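You operate a simulated robot arm through the tools that you are given. There is no shell and no other tool.

Carry out the task below with a simulated robot arm. There is one attempt and no reset: what you move stays moved.

Task
Unstopper the cone flask, give it one 20 ml dose, stopper it again and swirl it even.
Fine: lay the green stopper before the rocking mixer; dose on the round mat; park the nozzle arm, flask back. Set down upright: cone flask. Where these are worked on the way, their far stop is far enough and under half their travel is too little: nozzle arm.

Only the result counts: the job must be done as asked and must still hold three seconds after the hand-in. Knocking over, shifting, dropping, spilling or breaking anything else fails it. A push-on lid holds only when it is set on centred and level and pressed home; a screw cap is set on level and turned clockwise until tight.

Robot
A 7-joint arm with a two-finger parallel gripper, fixed in place. Base frame: the origin is on the floor under the middle of its stand, x ahead of it, y to its left, z up. Units: mm, degrees, N and s.
It reaches about 1046 mm from its shoulder. Its first joint turns from -166.0 to 166.0 degrees. Payload 1.57 kg.
Tool frame: the origin (TCP) lies between the finger pads and is the grasp point; the fingertips stand 30 mm ahead of it; z points along the fingers, y is the line along which they close. Largest opening 80 mm; finger width 17, thickness 12; the body of the gripper, 40 by 82 mm, starts 80 mm behind the TCP.
Orientation is that of the tool frame in the base frame, as [roll, pitch, yaw] about the fixed x, y, z axes, in that order (R = Rz(yaw) Ry(pitch) Rx(roll)). With the fingers straight down and closing along the base's y, the tool's x points along the base's -x, its y along +y and its z along -z.

Tools
- The arm moves only by the tool drive_tool. Its arguments are lists of equal length, an entry for each row: "translation": the shift along the tool's x, y, z in mm, a list of three; "dr": the turn, a rotation vector about the tool's x, y, z in degrees, a list of three; "fingers": the gripper command, from -1 (shut) to 1 (fully open), values between in proportion. In form: {"translation": [[tx, ty, tz], ...], "dr": [[wx, wy, wz], ...], "fingers": [fingers, ...]}. A call has 1 to 20 rows; each row is the pose to reach, as a shift and turn from the pose commanded when the call began, along the tool's axes at that moment. Each row takes 0.2 s and may step no farther than 50 mm and 8.6 degrees from the row before; otherwise, or with a gripper value out of range, the whole call is refused. A pose out of reach is approached as far as the arm can. The call stops where the force on the tool passes 40 N (or 10 N more than at its start, if that is more) or the arm is blocked; 0.2 s more then pass. Each finger travels about 153 mm/s and halts on what it meets, pressing with about 23 N; the grip force reading is that of the motor and also rises with nothing between the fingers. The clock runs only during rows and for 0.2 s after the last one: add rows that repeat a pose to give the fingers time. The reply holds the time, the measured pose of the TCP, the force on the tool along the base axes, the opening and the grip force, in the units named above and with some noise, with the torque about the TCP (base axes, N m) and any sound that the robot's microphone picked up.
- Cameras (640 x 400 px; columns grow to the right, rows downward): "scene" is fixed at [215.8, -656.4, 1508.3]; the picture's right is [0.78, -0.62, 0.00], its down [-0.21, -0.26, -0.94] and it looks along [0.59, 0.74, -0.33] (base axes); focal length 319 px, centre (320, 200). "wrist" rides on the gripper at [72, -7, -122] in the tool frame; the picture's right is [0.09, 1.00, 0.00], its down [-0.84, 0.08, -0.54] and it looks along [-0.54, 0.05, 0.84] (tool axes); focal length 238 px, centre (320, 200). There is no depth. A picture from a camera that has moved, and an enlarged one, comes with that camera's place and axes in the base frame and with its lens. The place of the scene camera against the robot may be out by one fixed shift of up to 12 mm in any direction.
- camera(camera): a new picture of that camera. It takes no simulated time.
- close_up(camera, box): a new picture of the part [left, top, right, bottom] of that camera's present view, enlarged. It takes no simulated time.
- sign_off(): hands the job in; it is judged then, once.

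Nothing tells you positions but the pictures and the camera data. Unless the task says otherwise, let go and move clear before handing in.

The tools are called after "Request:" as a command line: name --argument value ..., lists and objects as JSON in quotes. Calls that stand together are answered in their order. drive_tool: Moves the arm, as the interface text tells. Its arguments: {"type":"object","properties":{"translation":{"type":"array"},"dr":{"type":"array"},"fingers":{"type":"array"}},"required":["translation","dr","fingers"]} The other tools are called the same way: camera (camera) takes a picture; close_up (camera, box) takes an enlarged picture of a part of a camera's view; sign_off () hands the job in.

At the start:

```text
time_s: 0.0
tool_pos: [558.3, 53.7, 1245.1]
orientation: [180.0, 0.1, 180.0]
ft_force: [0.3, 0.2, 0.0]
torque: [-0.01, 0.01, 0.01]
opening: 79.9
finger_force: 0.1
```

scene: 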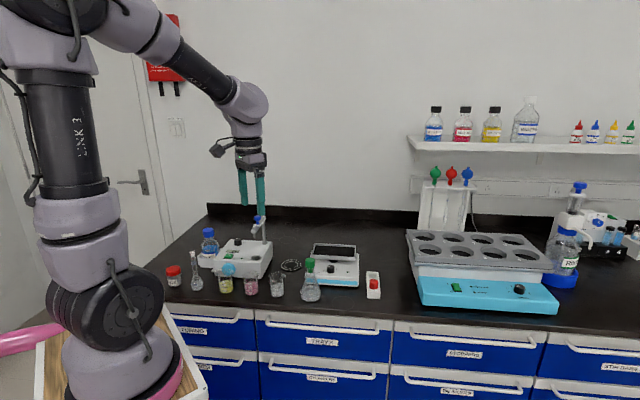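
wrist: 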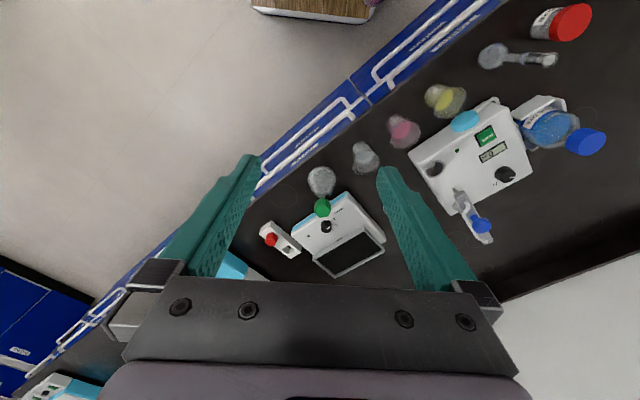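

I see a lab bench with a flask with a green stopper in the middle, a hot plate/titrator-like instrument, a balance, a rocking mixer on the right and a bottle-top dispenser on the far right. I'll enlarge the pictures to identify each object first.

Request:
close_up --camera "scene" --box '[150, 200, 310, 300]'

Request:
close_up --camera "scene" --box '[260, 220, 420, 320]'

Request:
close_up --camera "scene" --box '[400, 150, 640, 320]'

Request:
close_up --camera "scene" --box '[530, 170, 640, 300]'

Request:
close_up --camera "wrist" --box '[230, 80, 630, 300]'

Request:
close_up --camera "scene" --box '[400, 80, 640, 230]'

```text
4.00 times, centred on (230, 250) of scene
camera zoom: at [215.8, -656.4, 1508.3], right [0.78, -0.62, 0.0], down [-0.21, -0.26, -0.94], along [0.59, 0.74, -0.33], focal length 1275 px, centre (680, 0)
```

zoom: 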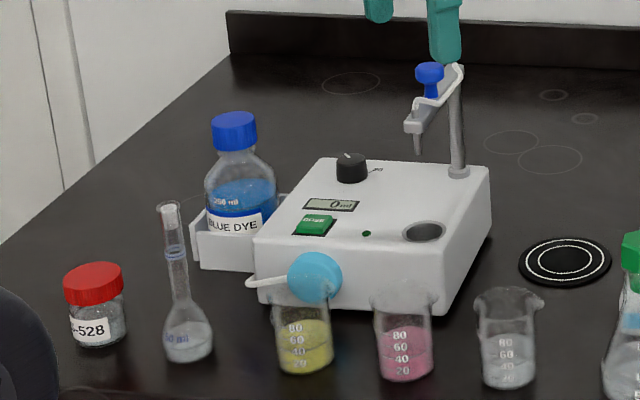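

```text
4.00 times, centred on (340, 270) of scene
camera zoom: at [215.8, -656.4, 1508.3], right [0.78, -0.62, 0.0], down [-0.21, -0.26, -0.94], along [0.59, 0.74, -0.33], focal length 1275 px, centre (240, -80)
```

zoom: 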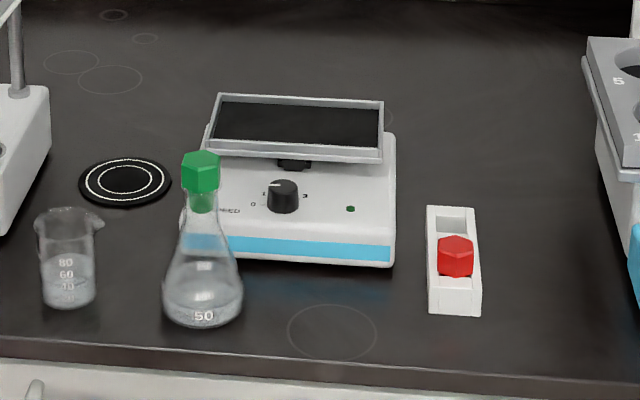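

```text
2.35 times, centred on (520, 235) of scene
camera zoom: at [215.8, -656.4, 1508.3], right [0.78, -0.62, 0.0], down [-0.21, -0.26, -0.94], along [0.59, 0.74, -0.33], focal length 750 px, centre (-151, 118)
```

zoom: 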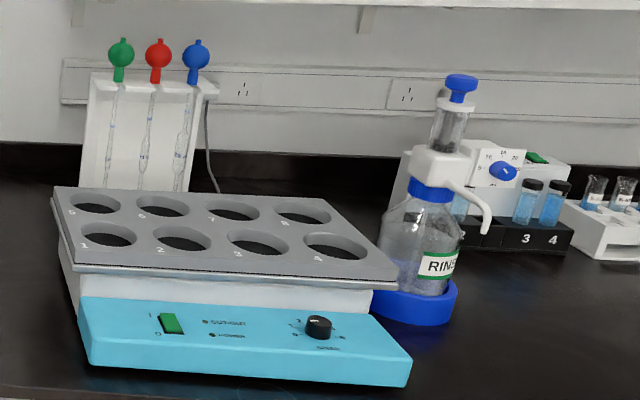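

```text
3.08 times, centred on (585, 235) of scene
camera zoom: at [215.8, -656.4, 1508.3], right [0.78, -0.62, 0.0], down [-0.21, -0.26, -0.94], along [0.59, 0.74, -0.33], focal length 981 px, centre (-495, 92)
```

zoom: 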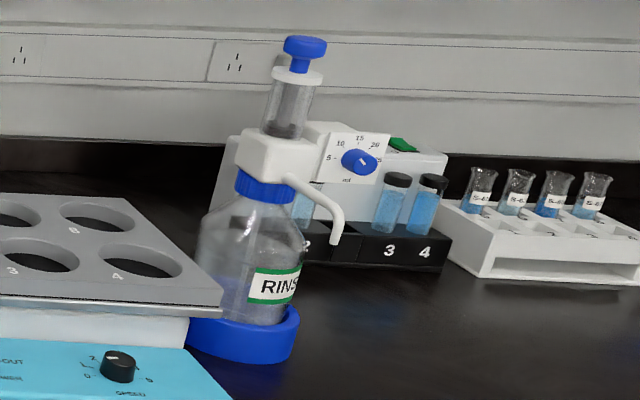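

```text
1.60 times, centred on (430, 190) of wrist
camera zoom: at [486.2, 46.9, 1367.6], right [-0.09, 1.0, 0.0], down [0.84, 0.08, 0.54], along [0.54, 0.05, -0.84], focal length 381 px, centre (144, 216)
```

zoom: 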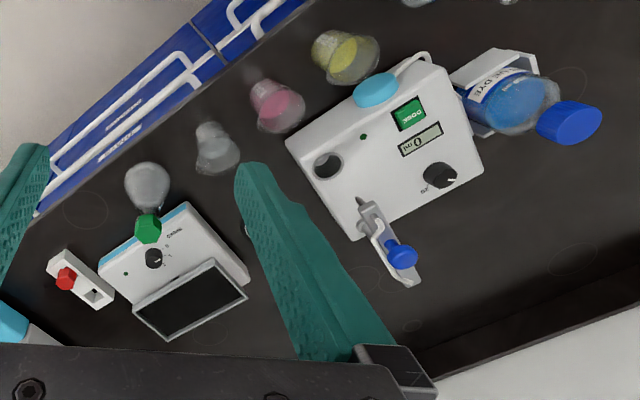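

```text
2.67 times, centred on (520, 155) of scene
camera zoom: at [215.8, -656.4, 1508.3], right [0.78, -0.62, 0.0], down [-0.21, -0.26, -0.94], along [0.59, 0.74, -0.33], focal length 850 px, centre (-213, 320)
```

zoom: 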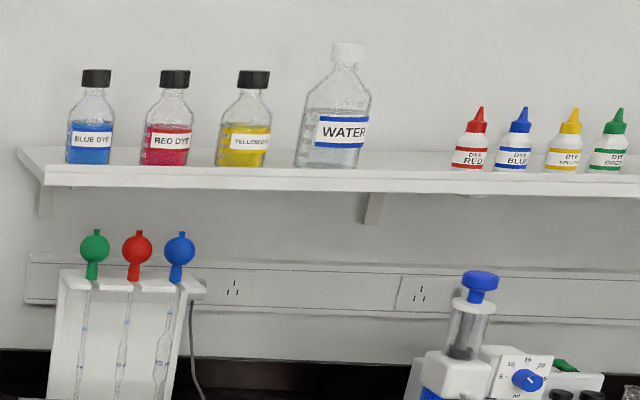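

The scene is a bench with a dosing pump (blue-dye bottle, DOSE button, swing nozzle on a post), the stoppered cone flask near (760, 77), a black round mat near (814, 275) and a rocking mixer behind the flask. I'll move the wrist camera over the dosing pump for a better look.

Request:
drive_tool --translation '[[0, 50, 0], [0, 100, 0], [0, 150, 0], [0, 190, 0], [0, 190, 0]]' --dr '[[0, 0, 0], [0, 0, 0], [0, 0, 0], [0, 0, 0], [0, 0, 0]]' --fingers '[1, 1, 1, 1, 1]'

Request:
camera --camera "wrist"

Request:
camera --camera "scene"

```text
time_s: 1.2
tool_pos: [559.3, 245.1, 1247.9]
orientation: [-179.9, 0.0, 180.0]
ft_force: [0.1, -0.3, -0.2]
torque: [0.01, 0.02, 0.01]
opening: 80.0
finger_force: 0.1
```

```text
taken
camera wrist: at [486.7, 237.4, 1368.3], right [-0.09, 1.0, 0.0], down [0.84, 0.08, 0.54], along [0.54, 0.05, -0.84], focal length 238 px, centre (320, 200)
```

wrist: 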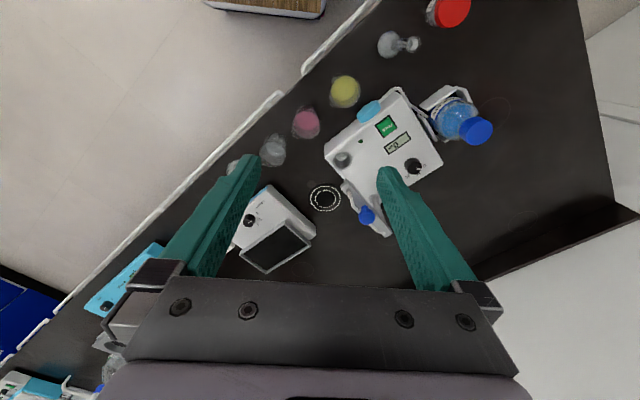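

```text
taken
```

scene: 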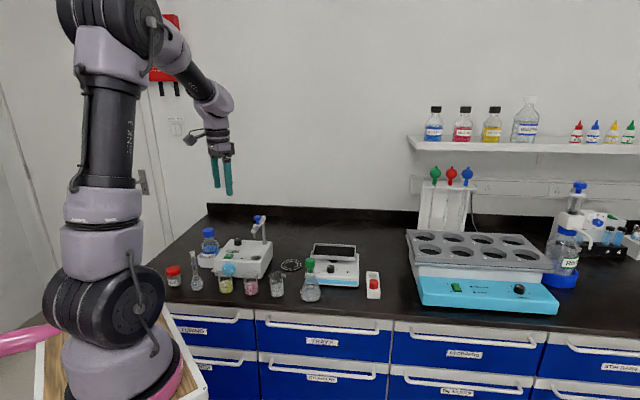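

The pump and the round mat are now in view; the bench runs diagonally in the base frame. I'll zoom in for detail.

Request:
close_up --camera "wrist" --box '[230, 70, 510, 250]'

Request:
close_up --camera "wrist" --box '[360, 100, 440, 180]'

Request:
close_up --camera "scene" --box '[205, 205, 305, 300]'

Request:
close_up --camera "scene" --box '[225, 230, 255, 255]'

```text
2.22 times, centred on (370, 160) of wrist
camera zoom: at [486.7, 237.4, 1368.3], right [-0.09, 1.0, 0.0], down [0.84, 0.08, 0.54], along [0.54, 0.05, -0.84], focal length 530 px, centre (209, 289)
```

zoom: 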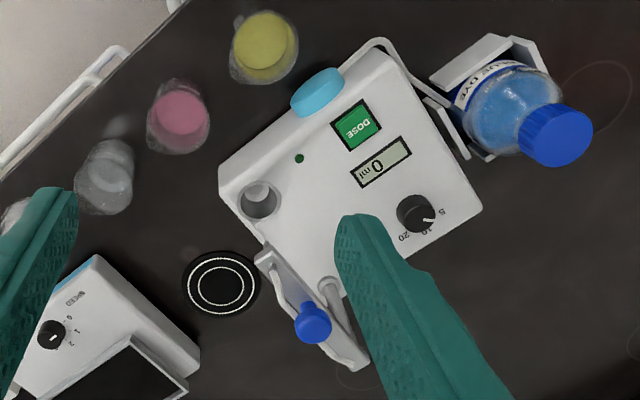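

```text
5.00 times, centred on (400, 140) of wrist
camera zoom: at [486.7, 237.4, 1368.3], right [-0.09, 1.0, 0.0], down [0.84, 0.08, 0.54], along [0.54, 0.05, -0.84], focal length 1192 px, centre (-80, 500)
```

zoom: 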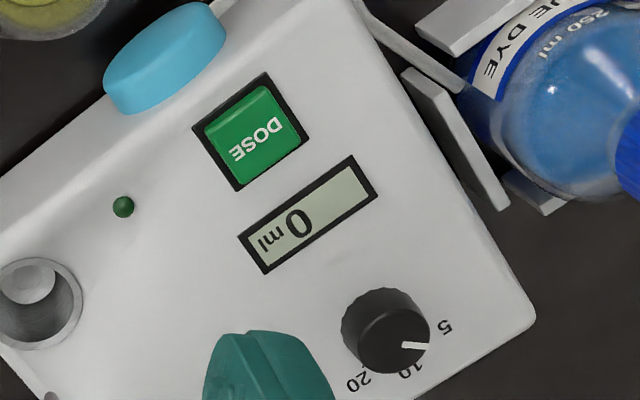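

```text
4.21 times, centred on (255, 252) of scene
camera zoom: at [215.8, -656.4, 1508.3], right [0.78, -0.62, 0.0], down [-0.21, -0.26, -0.94], along [0.59, 0.74, -0.33], focal length 1342 px, centre (594, -21)
```

zoom: 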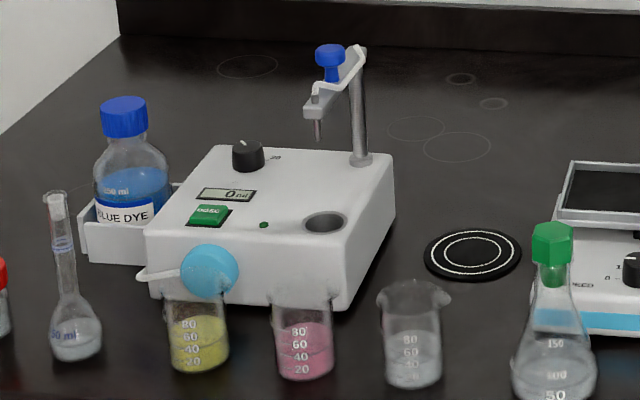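

```text
16.00 times, centred on (240, 242) of scene
camera zoom: at [215.8, -656.4, 1508.3], right [0.78, -0.62, 0.0], down [-0.21, -0.26, -0.94], along [0.59, 0.74, -0.33], focal length 5100 px, centre (1600, -480)
```

zoom: 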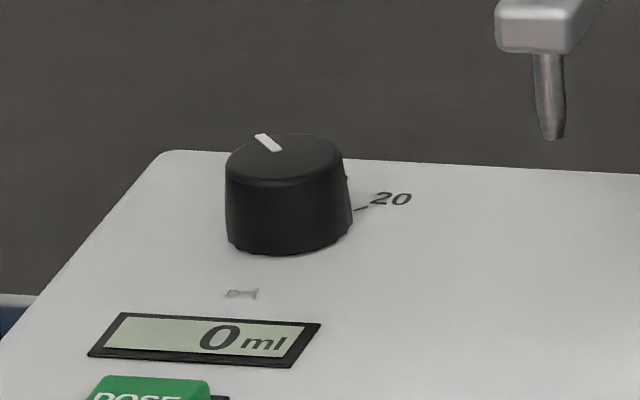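

The dial has marks 5, 10 and 20 and seems to point at 5, and the nozzle is parked over the drain hole near (670, 296). Next I'll look at the flask from closer.

Request:
drive_tool --translation '[[-16, -37, 30], [-32, -74, 60], [-48, -111, 90], [-64, -148, 120], [-81, -185, 148], [-81, -185, 148]]' --dr '[[0, 0, 0], [0, 0, 0], [0, 0, 0], [0, 0, 0], [0, 0, 0], [0, 0, 0]]' --fingers '[1, 1, 1, 1, 1, 1]'

Request:
camera --camera "wrist"

Request:
close_up --camera "wrist" --box '[200, 80, 460, 280]'

Request:
close_up --camera "scene" --box '[260, 210, 390, 310]'

Request:
close_up --camera "scene" --box '[290, 250, 335, 310]'

```text
refused: row 1 steps farther than a row can; nothing moved
```

```text
taken
camera wrist: at [486.7, 237.4, 1368.3], right [-0.09, 1.0, 0.0], down [0.84, 0.08, 0.54], along [0.54, 0.05, -0.84], focal length 238 px, centre (320, 200)
```

wrist: 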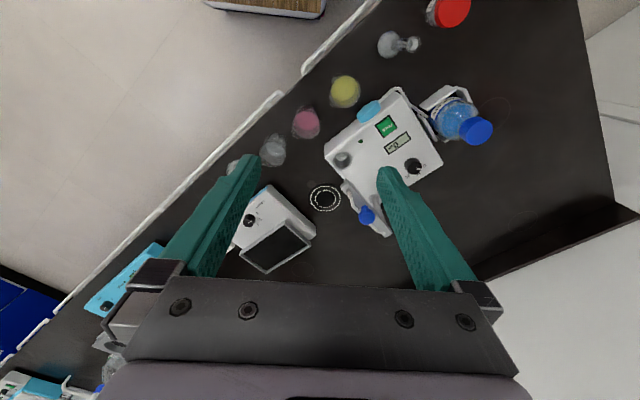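

```text
2.00 times, centred on (330, 180) of wrist
camera zoom: at [486.7, 237.4, 1368.3], right [-0.09, 1.0, 0.0], down [0.84, 0.08, 0.54], along [0.54, 0.05, -0.84], focal length 477 px, centre (300, 240)
```

zoom: 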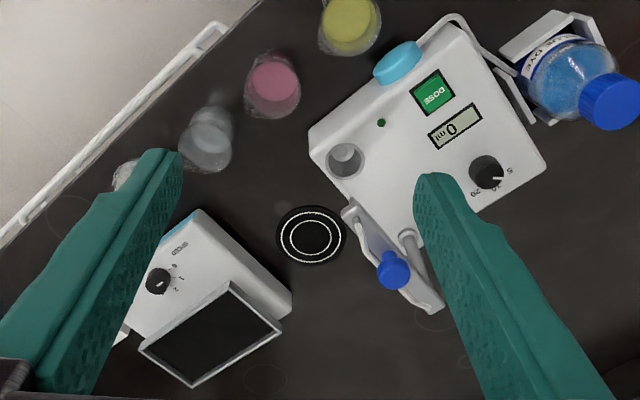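

```text
4.00 times, centred on (325, 260) of scene
camera zoom: at [215.8, -656.4, 1508.3], right [0.78, -0.62, 0.0], down [-0.21, -0.26, -0.94], along [0.59, 0.74, -0.33], focal length 1275 px, centre (300, -40)
```

zoom: 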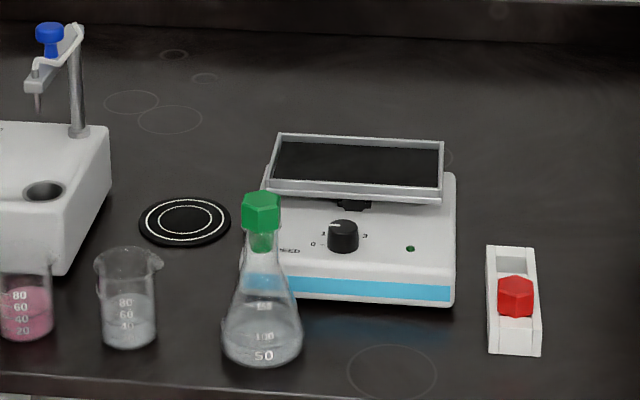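

```text
6.67 times, centred on (312, 280) of scene
camera zoom: at [215.8, -656.4, 1508.3], right [0.78, -0.62, 0.0], down [-0.21, -0.26, -0.94], along [0.59, 0.74, -0.33], focal length 2125 px, centre (370, -333)
```

zoom: 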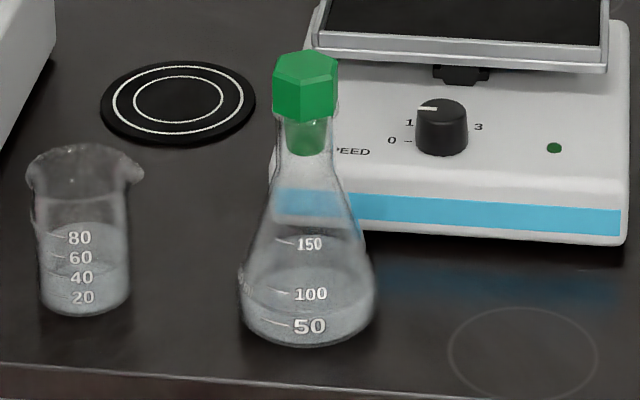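

That move was refused because its first step was slightly too long; I'll split it more finely. I still aim for a view of the flask from about (640, 60, 1100).

Request:
drive_tool --translation '[[-14, -31, 25], [-28, -62, 50], [-42, -93, 75], [-56, -124, 100], [-70, -155, 125], [-81, -185, 148], [-81, -185, 148]]' --dr '[[0, 0, 0], [0, 0, 0], [0, 0, 0], [0, 0, 0], [0, 0, 0], [0, 0, 0], [0, 0, 0]]' --fingers '[1, 1, 1, 1, 1, 1, 1]'

Request:
camera --camera "wrist"

Request:
close_up --camera "wrist" --box '[220, 120, 420, 280]'

```text
time_s: 2.8
tool_pos: [638.7, 58.3, 1098.3]
orientation: [-180.0, 0.0, 180.0]
ft_force: [-1.2, 0.0, -0.4]
torque: [0.0, -0.02, 0.01]
opening: 79.9
finger_force: 0.0
```

```text
taken
camera wrist: at [567.4, 50.6, 1219.4], right [-0.09, 1.0, 0.0], down [0.84, 0.08, 0.54], along [0.54, 0.05, -0.84], focal length 238 px, centre (320, 200)
```

wrist: 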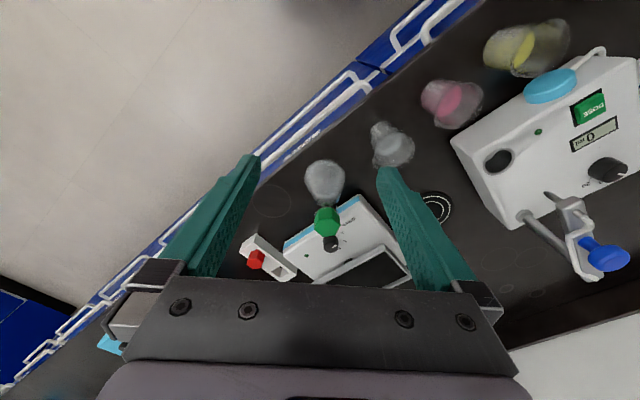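

```text
2.50 times, centred on (320, 200) of wrist
camera zoom: at [567.4, 50.6, 1219.4], right [-0.09, 1.0, 0.0], down [0.84, 0.08, 0.54], along [0.54, 0.05, -0.84], focal length 596 px, centre (320, 200)
```

zoom: 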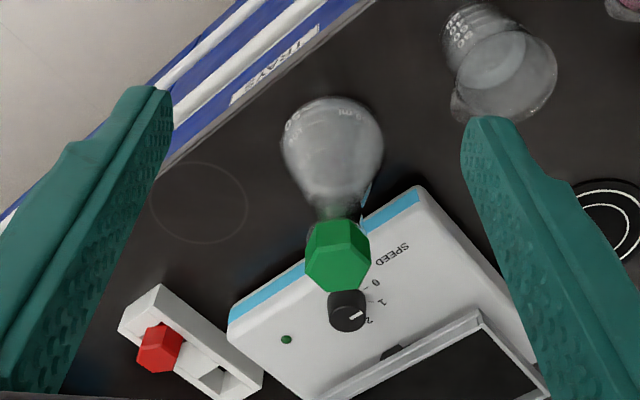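

I see the flask with its hex green stopper, the mixer behind it and a red stopper in a rack beside. I'll zoom in on the stopper to locate its axis.

Request:
close_up --camera "wrist" --box '[295, 150, 365, 250]'

Request:
close_up --camera "wrist" --box '[225, 170, 325, 290]'

```text
4.00 times, centred on (330, 200) of wrist
camera zoom: at [567.4, 50.6, 1219.4], right [-0.09, 1.0, 0.0], down [0.84, 0.08, 0.54], along [0.54, 0.05, -0.84], focal length 953 px, centre (280, 200)
```

zoom: 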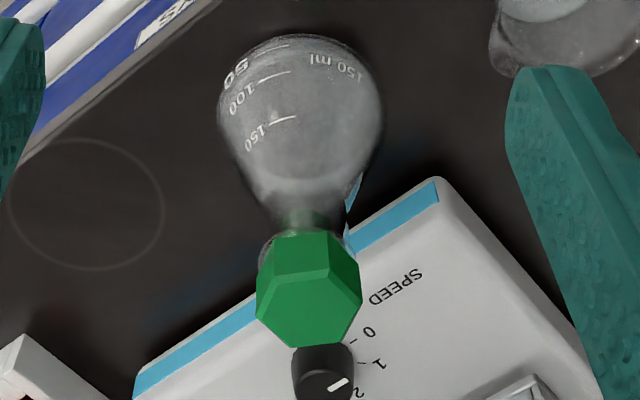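

```text
3.33 times, centred on (275, 230) of wrist
camera zoom: at [567.4, 50.6, 1219.4], right [-0.09, 1.0, 0.0], down [0.84, 0.08, 0.54], along [0.54, 0.05, -0.84], focal length 794 px, centre (470, 100)
```

zoom: 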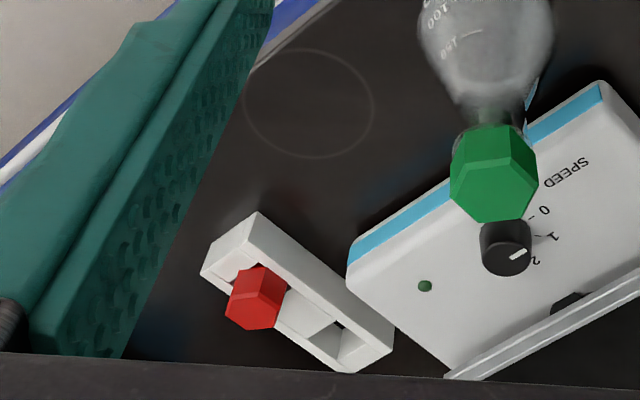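

I place the stopper axis at about (758, 77) with its top near z 985, hex flats facing 5°, 65° and 125°. I'll move above it, turned so that the fingers close along a pair of flats and clear of the mixer, and check the alignment.

Request:
drive_tool --translation '[[-24, 4, 6], [-48, 8, 12], [-72, 12, 18], [-96, 15, 24], [-119, 18.7, 30], [-119, 18.7, 30]]' --dr '[[0, 0, -7], [0, 0, -14], [0, 0, -21], [0, 0, -28], [0, 0, -35], [0, 0, -35]]' --fingers '[1, 1, 1, 1, 1, 1]'

Request:
camera --camera "wrist"

Request:
close_up --camera "wrist" --box '[240, 100, 400, 220]'

Request:
close_up --camera "scene" --box '[260, 200, 390, 310]'

```text
time_s: 4.2
tool_pos: [758.4, 76.8, 1070.1]
orientation: [-180.0, 0.0, -144.9]
ft_force: [-0.9, 0.4, 0.3]
torque: [0.0, 0.0, -0.02]
opening: 80.0
finger_force: 0.1
```

```text
taken
camera wrist: at [703.2, 29.3, 1189.9], right [-0.65, 0.76, 0.0], down [0.64, 0.54, 0.54], along [0.41, 0.35, -0.84], focal length 238 px, centre (320, 200)
```

wrist: 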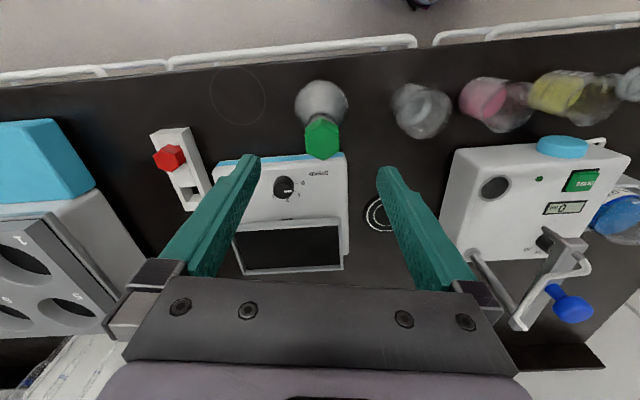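

```text
3.33 times, centred on (320, 160) of wrist
camera zoom: at [703.2, 29.3, 1189.9], right [-0.65, 0.76, 0.0], down [0.64, 0.54, 0.54], along [0.41, 0.35, -0.84], focal length 794 px, centre (320, 333)
```

zoom: 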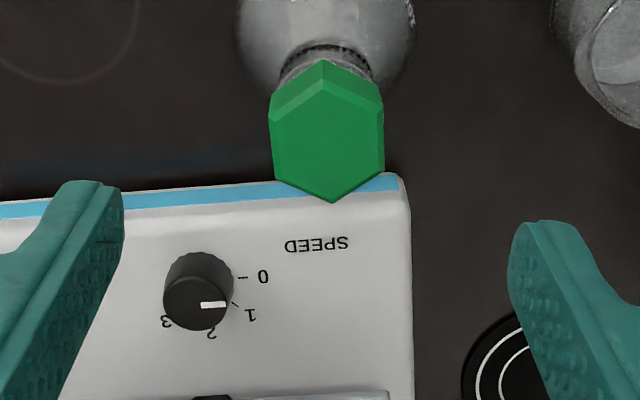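

```text
3.64 times, centred on (325, 255) of scene
camera zoom: at [215.8, -656.4, 1508.3], right [0.78, -0.62, 0.0], down [-0.21, -0.26, -0.94], along [0.59, 0.74, -0.33], focal length 1159 px, centre (302, 0)
```

zoom: 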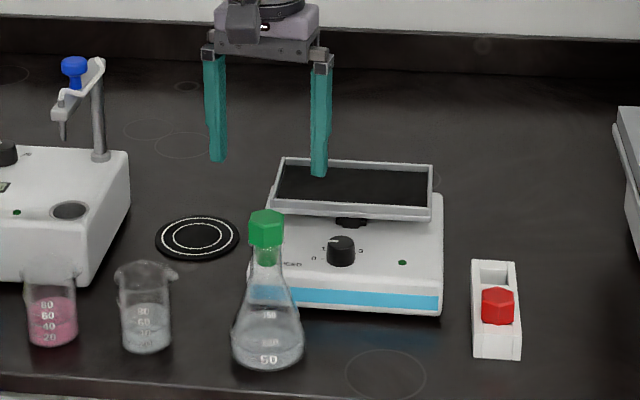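

The view confirms that the stopper is centred below the gripper to within 2 mm, with its top about 85 mm below the TCP. I'll descend around it with the fingers open.

Request:
drive_tool --translation '[[-0.5, 0.5, 25], [-1, 1, 50], [-1.5, 1.4, 70], [-1.5, 1.4, 82], [-1.5, 1.4, 82]]' --dr '[[0, 0, 0], [0, 0, 0], [0, 0, 0], [0, 0, 0], [0, 0, 0]]' --fingers '[1, 1, 1, 1, 1]'

Request:
camera --camera "wrist"

Request:
close_up --camera "scene" --box '[280, 230, 350, 310]'

```text
time_s: 5.4
tool_pos: [757.3, 77.9, 984.5]
orientation: [180.0, 0.0, -145.0]
ft_force: [0.5, 0.6, -0.7]
torque: [0.01, 0.03, 0.03]
opening: 80.1
finger_force: 0.0
```

```text
taken
camera wrist: at [702.3, 32.0, 1106.8], right [-0.65, 0.76, 0.0], down [0.64, 0.54, 0.54], along [0.41, 0.35, -0.84], focal length 238 px, centre (320, 200)
```

wrist: 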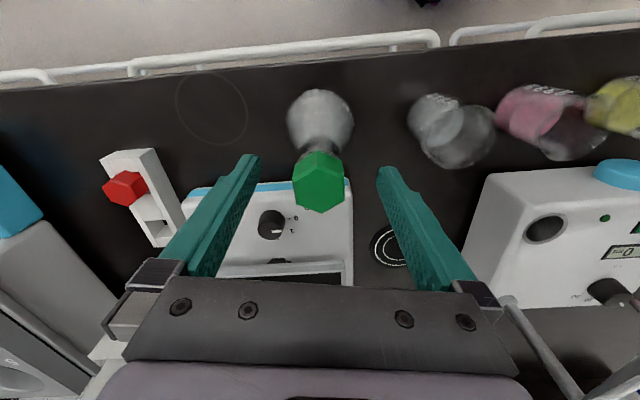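

```text
5.00 times, centred on (315, 270) of scene
camera zoom: at [215.8, -656.4, 1508.3], right [0.78, -0.62, 0.0], down [-0.21, -0.26, -0.94], along [0.59, 0.74, -0.33], focal length 1594 px, centre (345, -150)
```

zoom: 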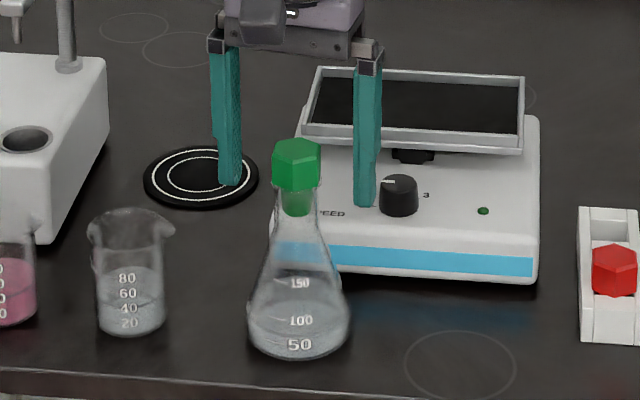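

The stopper head is centred between the pads with its top level with the TCP. I'll close the fingers on it.

Request:
drive_tool --translation '[[0, 0, 0], [0, 0, 0], [0, 0, 0], [0, 0, 0]]' --dr '[[0, 0, 0], [0, 0, 0], [0, 0, 0], [0, 0, 0]]' --fingers '[0, -0.3, -1, -1]'

Request:
close_up --camera "scene" --box '[280, 230, 350, 310]'

Request:
camera --camera "wrist"

```text
time_s: 6.4
tool_pos: [758.0, 78.9, 986.1]
orientation: [180.0, 0.0, -145.0]
ft_force: [0.6, -1.1, 2.7]
torque: [-0.06, 0.02, -0.01]
opening: 29.5
finger_force: 23.3
```

```text
5.00 times, centred on (315, 270) of scene
camera zoom: at [215.8, -656.4, 1508.3], right [0.78, -0.62, 0.0], down [-0.21, -0.26, -0.94], along [0.59, 0.74, -0.33], focal length 1594 px, centre (345, -150)
```

zoom: 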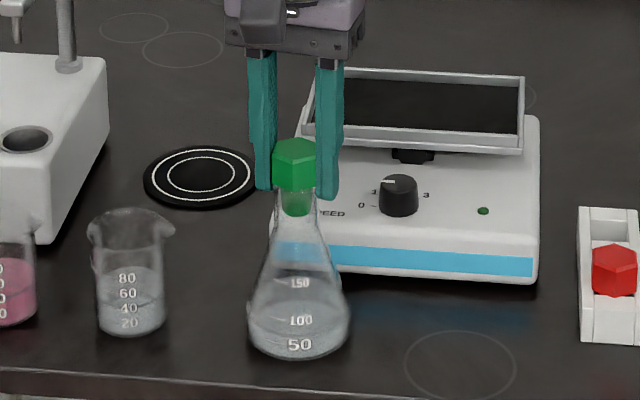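

```text
taken
camera wrist: at [702.4, 31.8, 1107.2], right [-0.65, 0.76, 0.0], down [0.64, 0.54, 0.54], along [0.41, 0.35, -0.84], focal length 238 px, centre (320, 200)
```

wrist: 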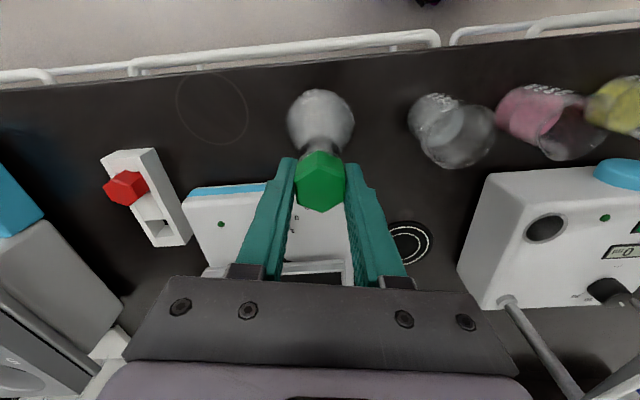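

The head is gripped at 29.5 mm. I'll pull straight up gently a few millimetres and see whether the stopper leaves the flask.

Request:
drive_tool --translation '[[0, 0, -1], [0, 0, -2], [0, 0, -4], [0, 0, -6], [0, 0, -6]]' --dr '[[0, 0, 0], [0, 0, 0], [0, 0, 0], [0, 0, 0], [0, 0, 0]]' --fingers '[-1, -1, -1, -1, -1]'

Request:
close_up --camera "scene" --box '[280, 230, 350, 310]'

```text
time_s: 7.6
tool_pos: [757.9, 80.0, 992.7]
orientation: [180.0, -0.1, -145.0]
ft_force: [0.1, 0.3, 0.1]
torque: [-0.01, -0.01, -0.05]
opening: 28.7
finger_force: 23.0
```

```text
5.00 times, centred on (315, 270) of scene
camera zoom: at [215.8, -656.4, 1508.3], right [0.78, -0.62, 0.0], down [-0.21, -0.26, -0.94], along [0.59, 0.74, -0.33], focal length 1594 px, centre (345, -150)
```

zoom: 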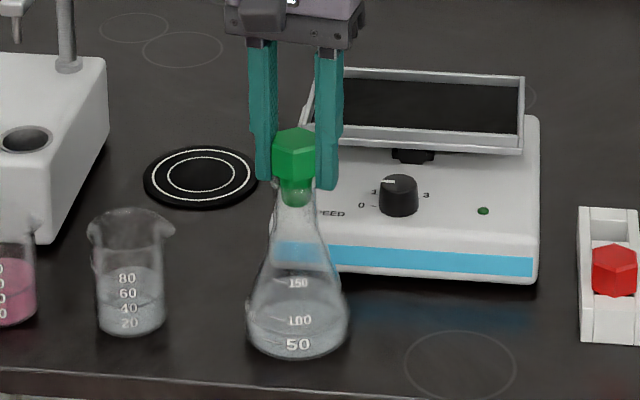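

The stopper is coming out and the flask stays on the bench. I'll keep raising it straight up.

Request:
drive_tool --translation '[[0, 0, -4], [0, 0, -9], [0, 0, -15], [0, 0, -22], [0, 0, -30], [0, 0, -45], [0, 0, -45]]' --dr '[[0, 0, 0], [0, 0, 0], [0, 0, 0], [0, 0, 0], [0, 0, 0], [0, 0, 0], [0, 0, 0]]' --fingers '[-1, -1, -1, -1, -1, -1, -1]'

Request:
close_up --camera "scene" --box '[280, 230, 350, 310]'

Request:
camera --camera "wrist"

```text
time_s: 9.2
tool_pos: [758.2, 78.9, 1037.8]
orientation: [179.9, -0.1, -145.0]
ft_force: [0.7, -0.1, 0.4]
torque: [-0.01, -0.04, 0.0]
opening: 28.5
finger_force: 22.9
```

```text
5.00 times, centred on (315, 270) of scene
camera zoom: at [215.8, -656.4, 1508.3], right [0.78, -0.62, 0.0], down [-0.21, -0.26, -0.94], along [0.59, 0.74, -0.33], focal length 1594 px, centre (345, -150)
```

zoom: 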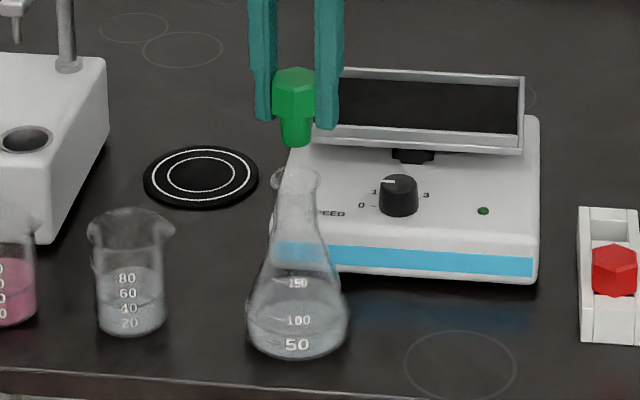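

```text
taken
camera wrist: at [703.0, 31.7, 1158.6], right [-0.65, 0.76, 0.0], down [0.64, 0.54, 0.54], along [0.41, 0.35, -0.84], focal length 238 px, centre (320, 200)
```

wrist: 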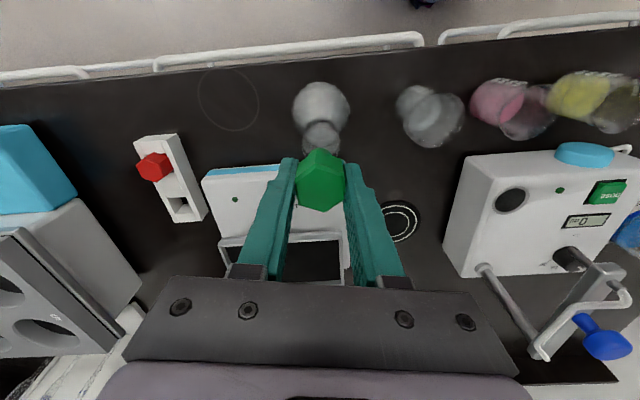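

The stopper is out and held. I'll carry it to about (820, 6), in front of the mixer and well clear of the flask, and lower it close to the bench.

Request:
drive_tool --translation '[[-3, -32, 0], [-6, -64, 0], [-8.8, -95, 0], [-8.8, -95.2, 40], [-8.8, -95.2, 80], [-8.8, -95.2, 115], [-8.8, -95.2, 125], [-8.8, -95.2, 125]]' --dr '[[0, 0, 0], [0, 0, 0], [0, 0, 0], [0, 0, 0], [0, 0, 0], [0, 0, 0], [0, 0, 0], [0, 0, 0]]' --fingers '[-1, -1, -1, -1, -1, -1, -1, -1]'

Request:
close_up --camera "scene" --box '[290, 230, 380, 320]'

Request:
camera --camera "wrist"

```text
time_s: 11.0
tool_pos: [820.2, 7.3, 913.0]
orientation: [-180.0, 0.1, -145.1]
ft_force: [-0.4, 0.0, -0.2]
torque: [0.01, -0.01, 0.01]
opening: 29.1
finger_force: 22.4
```

```text
4.44 times, centred on (335, 275) of scene
camera zoom: at [215.8, -656.4, 1508.3], right [0.78, -0.62, 0.0], down [-0.21, -0.26, -0.94], along [0.59, 0.74, -0.33], focal length 1417 px, centre (253, -133)
```

zoom: 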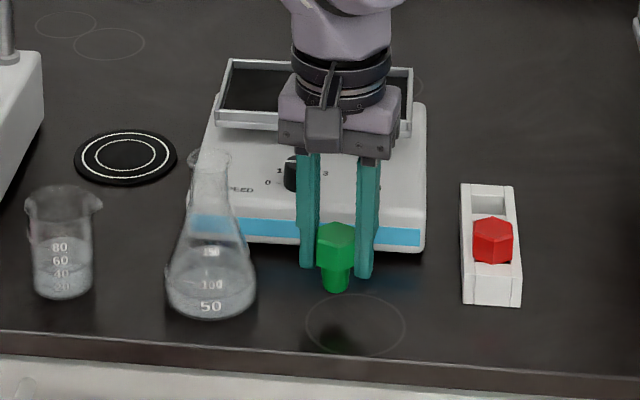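

```text
taken
camera wrist: at [764.3, -39.0, 1033.6], right [-0.65, 0.76, 0.0], down [0.64, 0.54, 0.54], along [0.41, 0.35, -0.84], focal length 238 px, centre (320, 200)
```

wrist: 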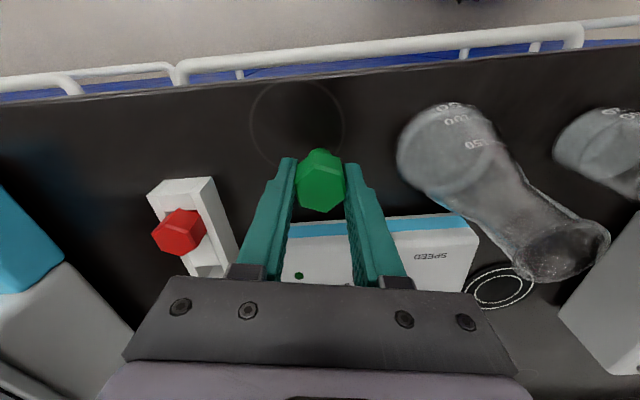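

The plug now hangs just above the bench in front of the mixer. I'll lower it in small steps until I feel contact.

Request:
drive_tool --translation '[[0, 0, 1], [0, 0, 2], [0, 0, 3], [0, 0, 4], [0, 0, 4]]' --dr '[[0, 0, 0], [0, 0, 0], [0, 0, 0], [0, 0, 0], [0, 0, 0]]' --fingers '[-1, -1, -1, -1, -1]'

Request:
drive_tool --translation '[[0, 0, 1], [0, 0, 2], [0, 0, 3], [0, 0, 3]]' --dr '[[0, 0, 0], [0, 0, 0], [0, 0, 0], [0, 0, 0]]' --fingers '[-1, -1, -1, -1]'

Request:
close_up --camera "scene" --box '[310, 250, 370, 320]'

```text
time_s: 12.2
tool_pos: [819.9, 6.5, 909.0]
orientation: [-179.8, 0.0, -144.9]
ft_force: [-0.9, -0.6, -0.8]
torque: [0.02, 0.0, 0.0]
opening: 29.0
finger_force: 23.2
```

```text
time_s: 13.2
tool_pos: [819.9, 7.6, 905.7]
orientation: [179.9, 0.0, -144.9]
ft_force: [0.2, -0.4, -1.1]
torque: [0.0, 0.02, -0.01]
opening: 28.8
finger_force: 23.5
```

```text
5.71 times, centred on (340, 285) of scene
camera zoom: at [215.8, -656.4, 1508.3], right [0.78, -0.62, 0.0], down [-0.21, -0.26, -0.94], along [0.59, 0.74, -0.33], focal length 1821 px, centre (206, -286)
```

zoom: 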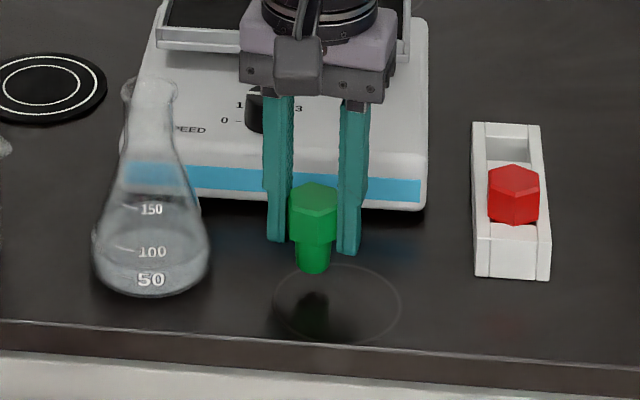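

The reflection suggests the plug is still about 5 mm above the bench; I'll continue down slowly.

Request:
drive_tool --translation '[[0, 0, 1], [0, 0, 2], [0, 0, 3], [0, 0, 3]]' --dr '[[0, 0, 0], [0, 0, 0], [0, 0, 0], [0, 0, 0]]' --fingers '[-1, -1, -1, -1]'

Request:
drive_tool --translation '[[0, 0, 1], [0, 0, 2], [0, 0, 2]]' --dr '[[0, 0, 0], [0, 0, 0], [0, 0, 0]]' --fingers '[-1, -1, -1]'

Request:
close_up --camera "scene" --box '[310, 250, 370, 320]'

```text
time_s: 14.2
tool_pos: [820.8, 6.4, 903.2]
orientation: [179.9, 0.0, -144.9]
ft_force: [-0.2, -0.3, 0.3]
torque: [0.0, 0.03, -0.02]
opening: 28.3
finger_force: 23.4
```

```text
time_s: 15.0
tool_pos: [819.9, 7.0, 900.7]
orientation: [180.0, 0.0, -144.9]
ft_force: [0.2, 0.0, 0.2]
torque: [-0.03, -0.01, -0.01]
opening: 27.7
finger_force: 23.3
```

```text
5.71 times, centred on (340, 285) of scene
camera zoom: at [215.8, -656.4, 1508.3], right [0.78, -0.62, 0.0], down [-0.21, -0.26, -0.94], along [0.59, 0.74, -0.33], focal length 1821 px, centre (206, -286)
```

zoom: 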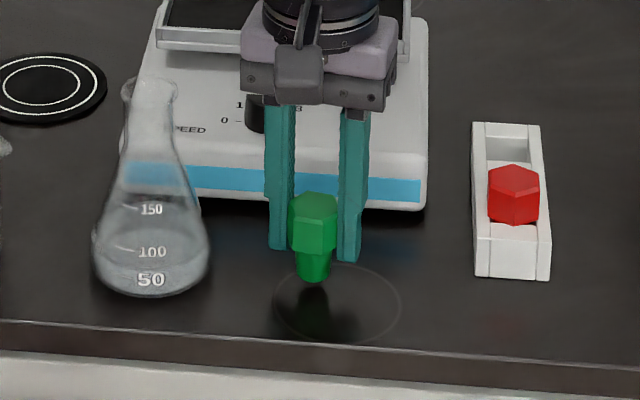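

It is now within a couple of millimetres of the bench. I'll continue in 1 mm steps.

Request:
drive_tool --translation '[[0, 0, 1], [0, 0, 1]]' --dr '[[0, 0, 0], [0, 0, 0]]' --fingers '[-1, -1]'

Request:
drive_tool --translation '[[0, 0, 1], [0, 0, 1]]' --dr '[[0, 0, 0], [0, 0, 0]]' --fingers '[-1, -1]'

Request:
drive_tool --translation '[[0, 0, 1], [0, 0, 1]]' --dr '[[0, 0, 0], [0, 0, 0]]' --fingers '[-1, -1]'

Request:
close_up --camera "scene" --box '[325, 270, 355, 310]'

```text
time_s: 15.6
tool_pos: [820.9, 7.0, 899.0]
orientation: [180.0, -0.1, -145.0]
ft_force: [-0.5, 1.0, 0.1]
torque: [-0.01, 0.02, -0.02]
opening: 27.9
finger_force: 23.3
```

```text
time_s: 16.2
tool_pos: [820.3, 6.6, 896.7]
orientation: [180.0, 0.0, -144.9]
ft_force: [-0.2, -0.2, 0.6]
torque: [0.01, -0.01, -0.01]
opening: 27.7
finger_force: 23.6
```

```text
time_s: 16.8
tool_pos: [819.9, 6.4, 897.4]
orientation: [-180.0, 0.0, -145.0]
ft_force: [-0.8, 0.1, 0.2]
torque: [0.01, 0.02, 0.01]
opening: 27.7
finger_force: 22.6
```

```text
10.00 times, centred on (340, 290) of scene
camera zoom: at [215.8, -656.4, 1508.3], right [0.78, -0.62, 0.0], down [-0.21, -0.26, -0.94], along [0.59, 0.74, -0.33], focal length 3187 px, centre (120, -700)
```

zoom: 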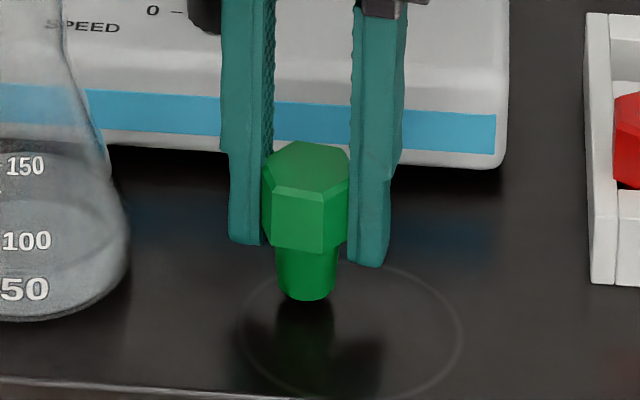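

The plug's reflection now meets the plug; contact should come within a millimetre or two.

Request:
drive_tool --translation '[[0, 0, 1], [0, 0, 1]]' --dr '[[0, 0, 0], [0, 0, 0]]' --fingers '[-1, -1]'

Request:
drive_tool --translation '[[0, 0, 1], [0, 0, 1]]' --dr '[[0, 0, 0], [0, 0, 0]]' --fingers '[-1, -1]'

```text
time_s: 17.4
tool_pos: [820.5, 5.5, 896.0]
orientation: [180.0, 0.0, -145.0]
ft_force: [0.4, 0.7, -0.5]
torque: [0.01, 0.01, -0.04]
opening: 28.0
finger_force: 22.9
```

```text
time_s: 18.0
tool_pos: [820.7, 6.9, 893.6]
orientation: [-179.9, 0.0, -144.9]
ft_force: [-0.2, -0.4, -0.8]
torque: [0.01, -0.01, 0.0]
opening: 28.0
finger_force: 23.4
```

Request:
close_up --camera "scene" --box '[325, 270, 355, 310]'

Request:
camera --camera "wrist"

```text
10.00 times, centred on (340, 290) of scene
camera zoom: at [215.8, -656.4, 1508.3], right [0.78, -0.62, 0.0], down [-0.21, -0.26, -0.94], along [0.59, 0.74, -0.33], focal length 3187 px, centre (120, -700)
```

zoom: 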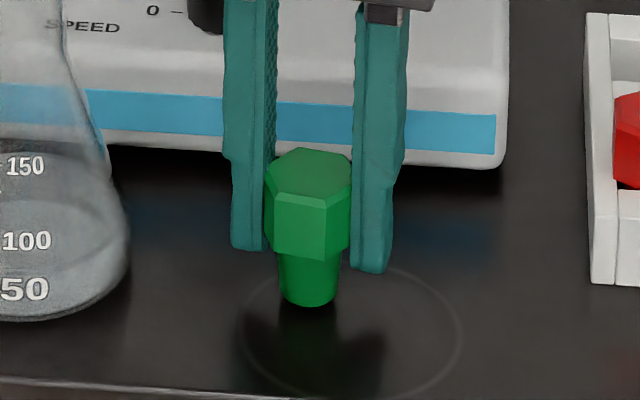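

```text
taken
camera wrist: at [765.2, -41.0, 1016.3], right [-0.65, 0.76, 0.0], down [0.64, 0.54, 0.54], along [0.41, 0.35, -0.84], focal length 238 px, centre (320, 200)
```

wrist: 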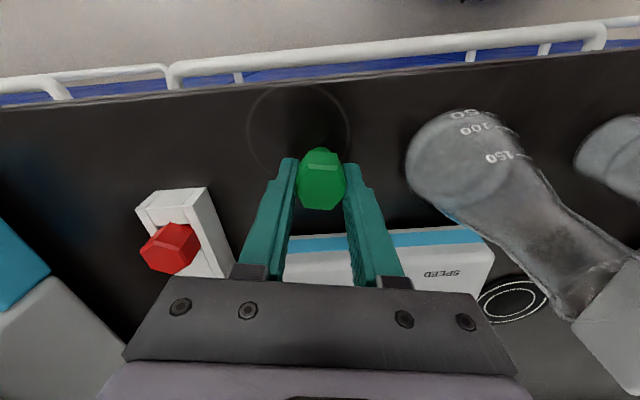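

Still moving freely, so the bench is a little lower. I'll continue with single-millimetre steps and watch the vertical force.

Request:
drive_tool --translation '[[0, 0, 1], [0, 0, 1]]' --dr '[[0, 0, 0], [0, 0, 0]]' --fingers '[-1, -1]'

Request:
drive_tool --translation '[[0, 0, 1], [0, 0, 1]]' --dr '[[0, 0, 0], [0, 0, 0]]' --fingers '[-1, -1]'

Request:
drive_tool --translation '[[0, 0, 1], [0, 0, 1]]' --dr '[[0, 0, 0], [0, 0, 0]]' --fingers '[-1, -1]'

```text
time_s: 18.6
tool_pos: [819.9, 6.0, 893.9]
orientation: [180.0, 0.1, -144.9]
ft_force: [-0.6, 0.2, -0.6]
torque: [0.01, 0.0, 0.01]
opening: 28.1
finger_force: 22.6
```

```text
time_s: 19.2
tool_pos: [821.9, 6.5, 892.8]
orientation: [-179.9, 0.0, -144.9]
ft_force: [0.9, -0.4, -0.7]
torque: [0.02, -0.01, -0.01]
opening: 28.0
finger_force: 23.1
```

```text
time_s: 19.8
tool_pos: [821.5, 6.2, 892.1]
orientation: [-180.0, 0.1, -145.0]
ft_force: [1.1, -0.5, 5.6]
torque: [-0.03, 0.0, -0.01]
opening: 27.7
finger_force: 23.0
```

Contact felt (5.6 N) at TCP z about 892. I'll open the fingers gradually, only to about 46 mm, and rise.

Request:
drive_tool --translation '[[0, 0, 0], [0, 0, 0], [0, 0, 0], [0, 0, 0], [0, 0, 0]]' --dr '[[0, 0, 0], [0, 0, 0], [0, 0, 0], [0, 0, 0], [0, 0, 0]]' --fingers '[-0.28, -0.22, -0.1, 0.05, 0.15]'

Request:
close_up --camera "scene" --box '[325, 270, 355, 310]'

Request:
camera --camera "wrist"

```text
time_s: 21.0
tool_pos: [820.3, 6.2, 891.7]
orientation: [180.0, -0.1, -145.0]
ft_force: [0.0, -0.7, 0.2]
torque: [0.01, -0.01, 0.03]
opening: 46.2
finger_force: 0.0
```

```text
10.00 times, centred on (340, 290) of scene
camera zoom: at [215.8, -656.4, 1508.3], right [0.78, -0.62, 0.0], down [-0.21, -0.26, -0.94], along [0.59, 0.74, -0.33], focal length 3187 px, centre (120, -700)
```

zoom: 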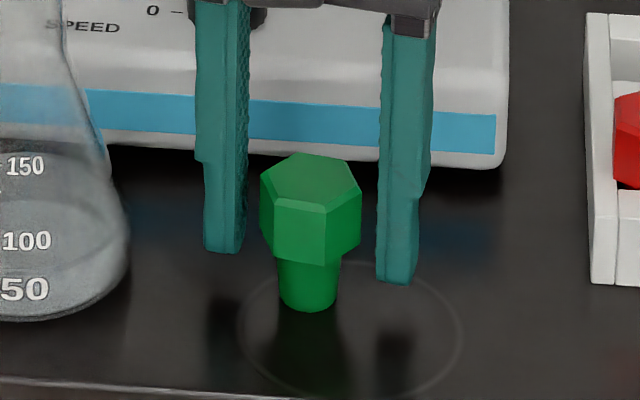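

```text
taken
camera wrist: at [765.3, -40.5, 1013.1], right [-0.65, 0.76, 0.0], down [0.64, 0.54, 0.54], along [0.41, 0.35, -0.84], focal length 238 px, centre (320, 200)
```

wrist: 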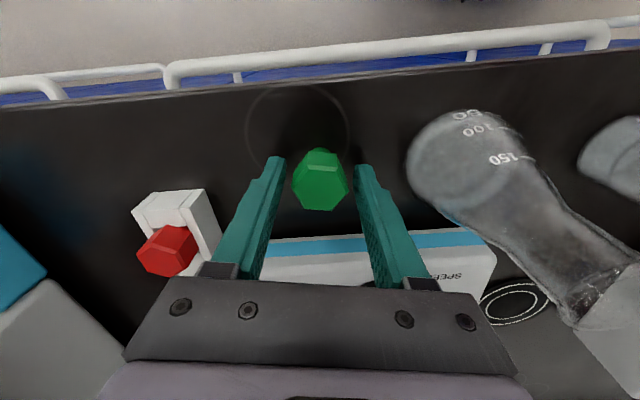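

The stopper stands upright at (820, 6) in front of the mixer. I'll rise straight up and then move over to the pump's dial for a closer look.

Request:
drive_tool --translation '[[0, 0, -15], [0, 0, -40], [0, 0, -80], [0, 0, -120], [0, 0, -160], [0, 0, -200], [0, 0, -200]]' --dr '[[0, 0, 0], [0, 0, 0], [0, 0, 0], [0, 0, 0], [0, 0, 0], [0, 0, 0], [0, 0, 0]]' --fingers '[0.15, 0.15, 0.15, 0.5, 0.5, 0.5, 0.5]'

Request:
camera --camera "wrist"

Request:
camera --camera "scene"

```text
time_s: 22.6
tool_pos: [823.6, 6.5, 1091.0]
orientation: [179.9, 0.0, -145.0]
ft_force: [-0.1, -0.4, 0.2]
torque: [0.0, 0.02, 0.01]
opening: 59.8
finger_force: 0.0
```

```text
taken
camera wrist: at [767.5, -39.9, 1213.3], right [-0.65, 0.76, 0.0], down [0.64, 0.54, 0.54], along [0.41, 0.35, -0.84], focal length 238 px, centre (320, 200)
```

wrist: 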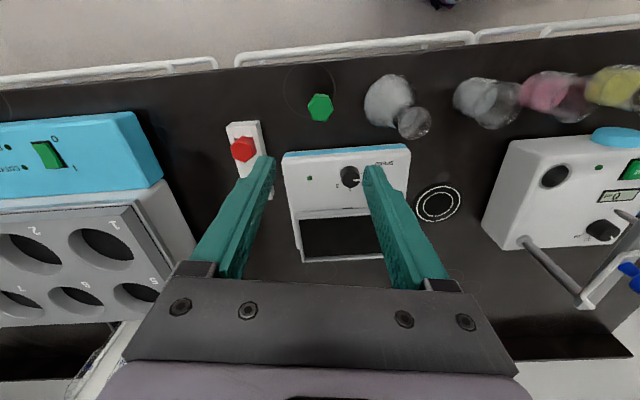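

```text
taken
```

scene: 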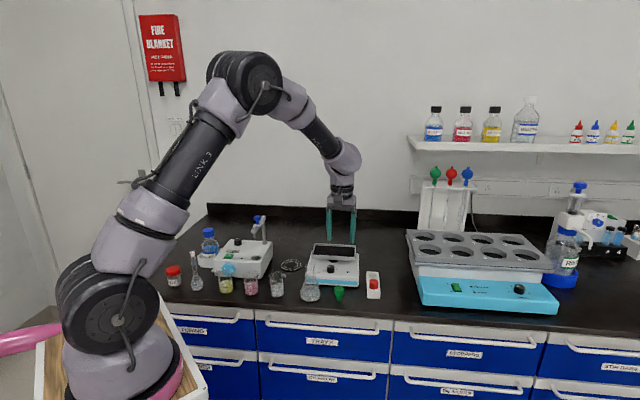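

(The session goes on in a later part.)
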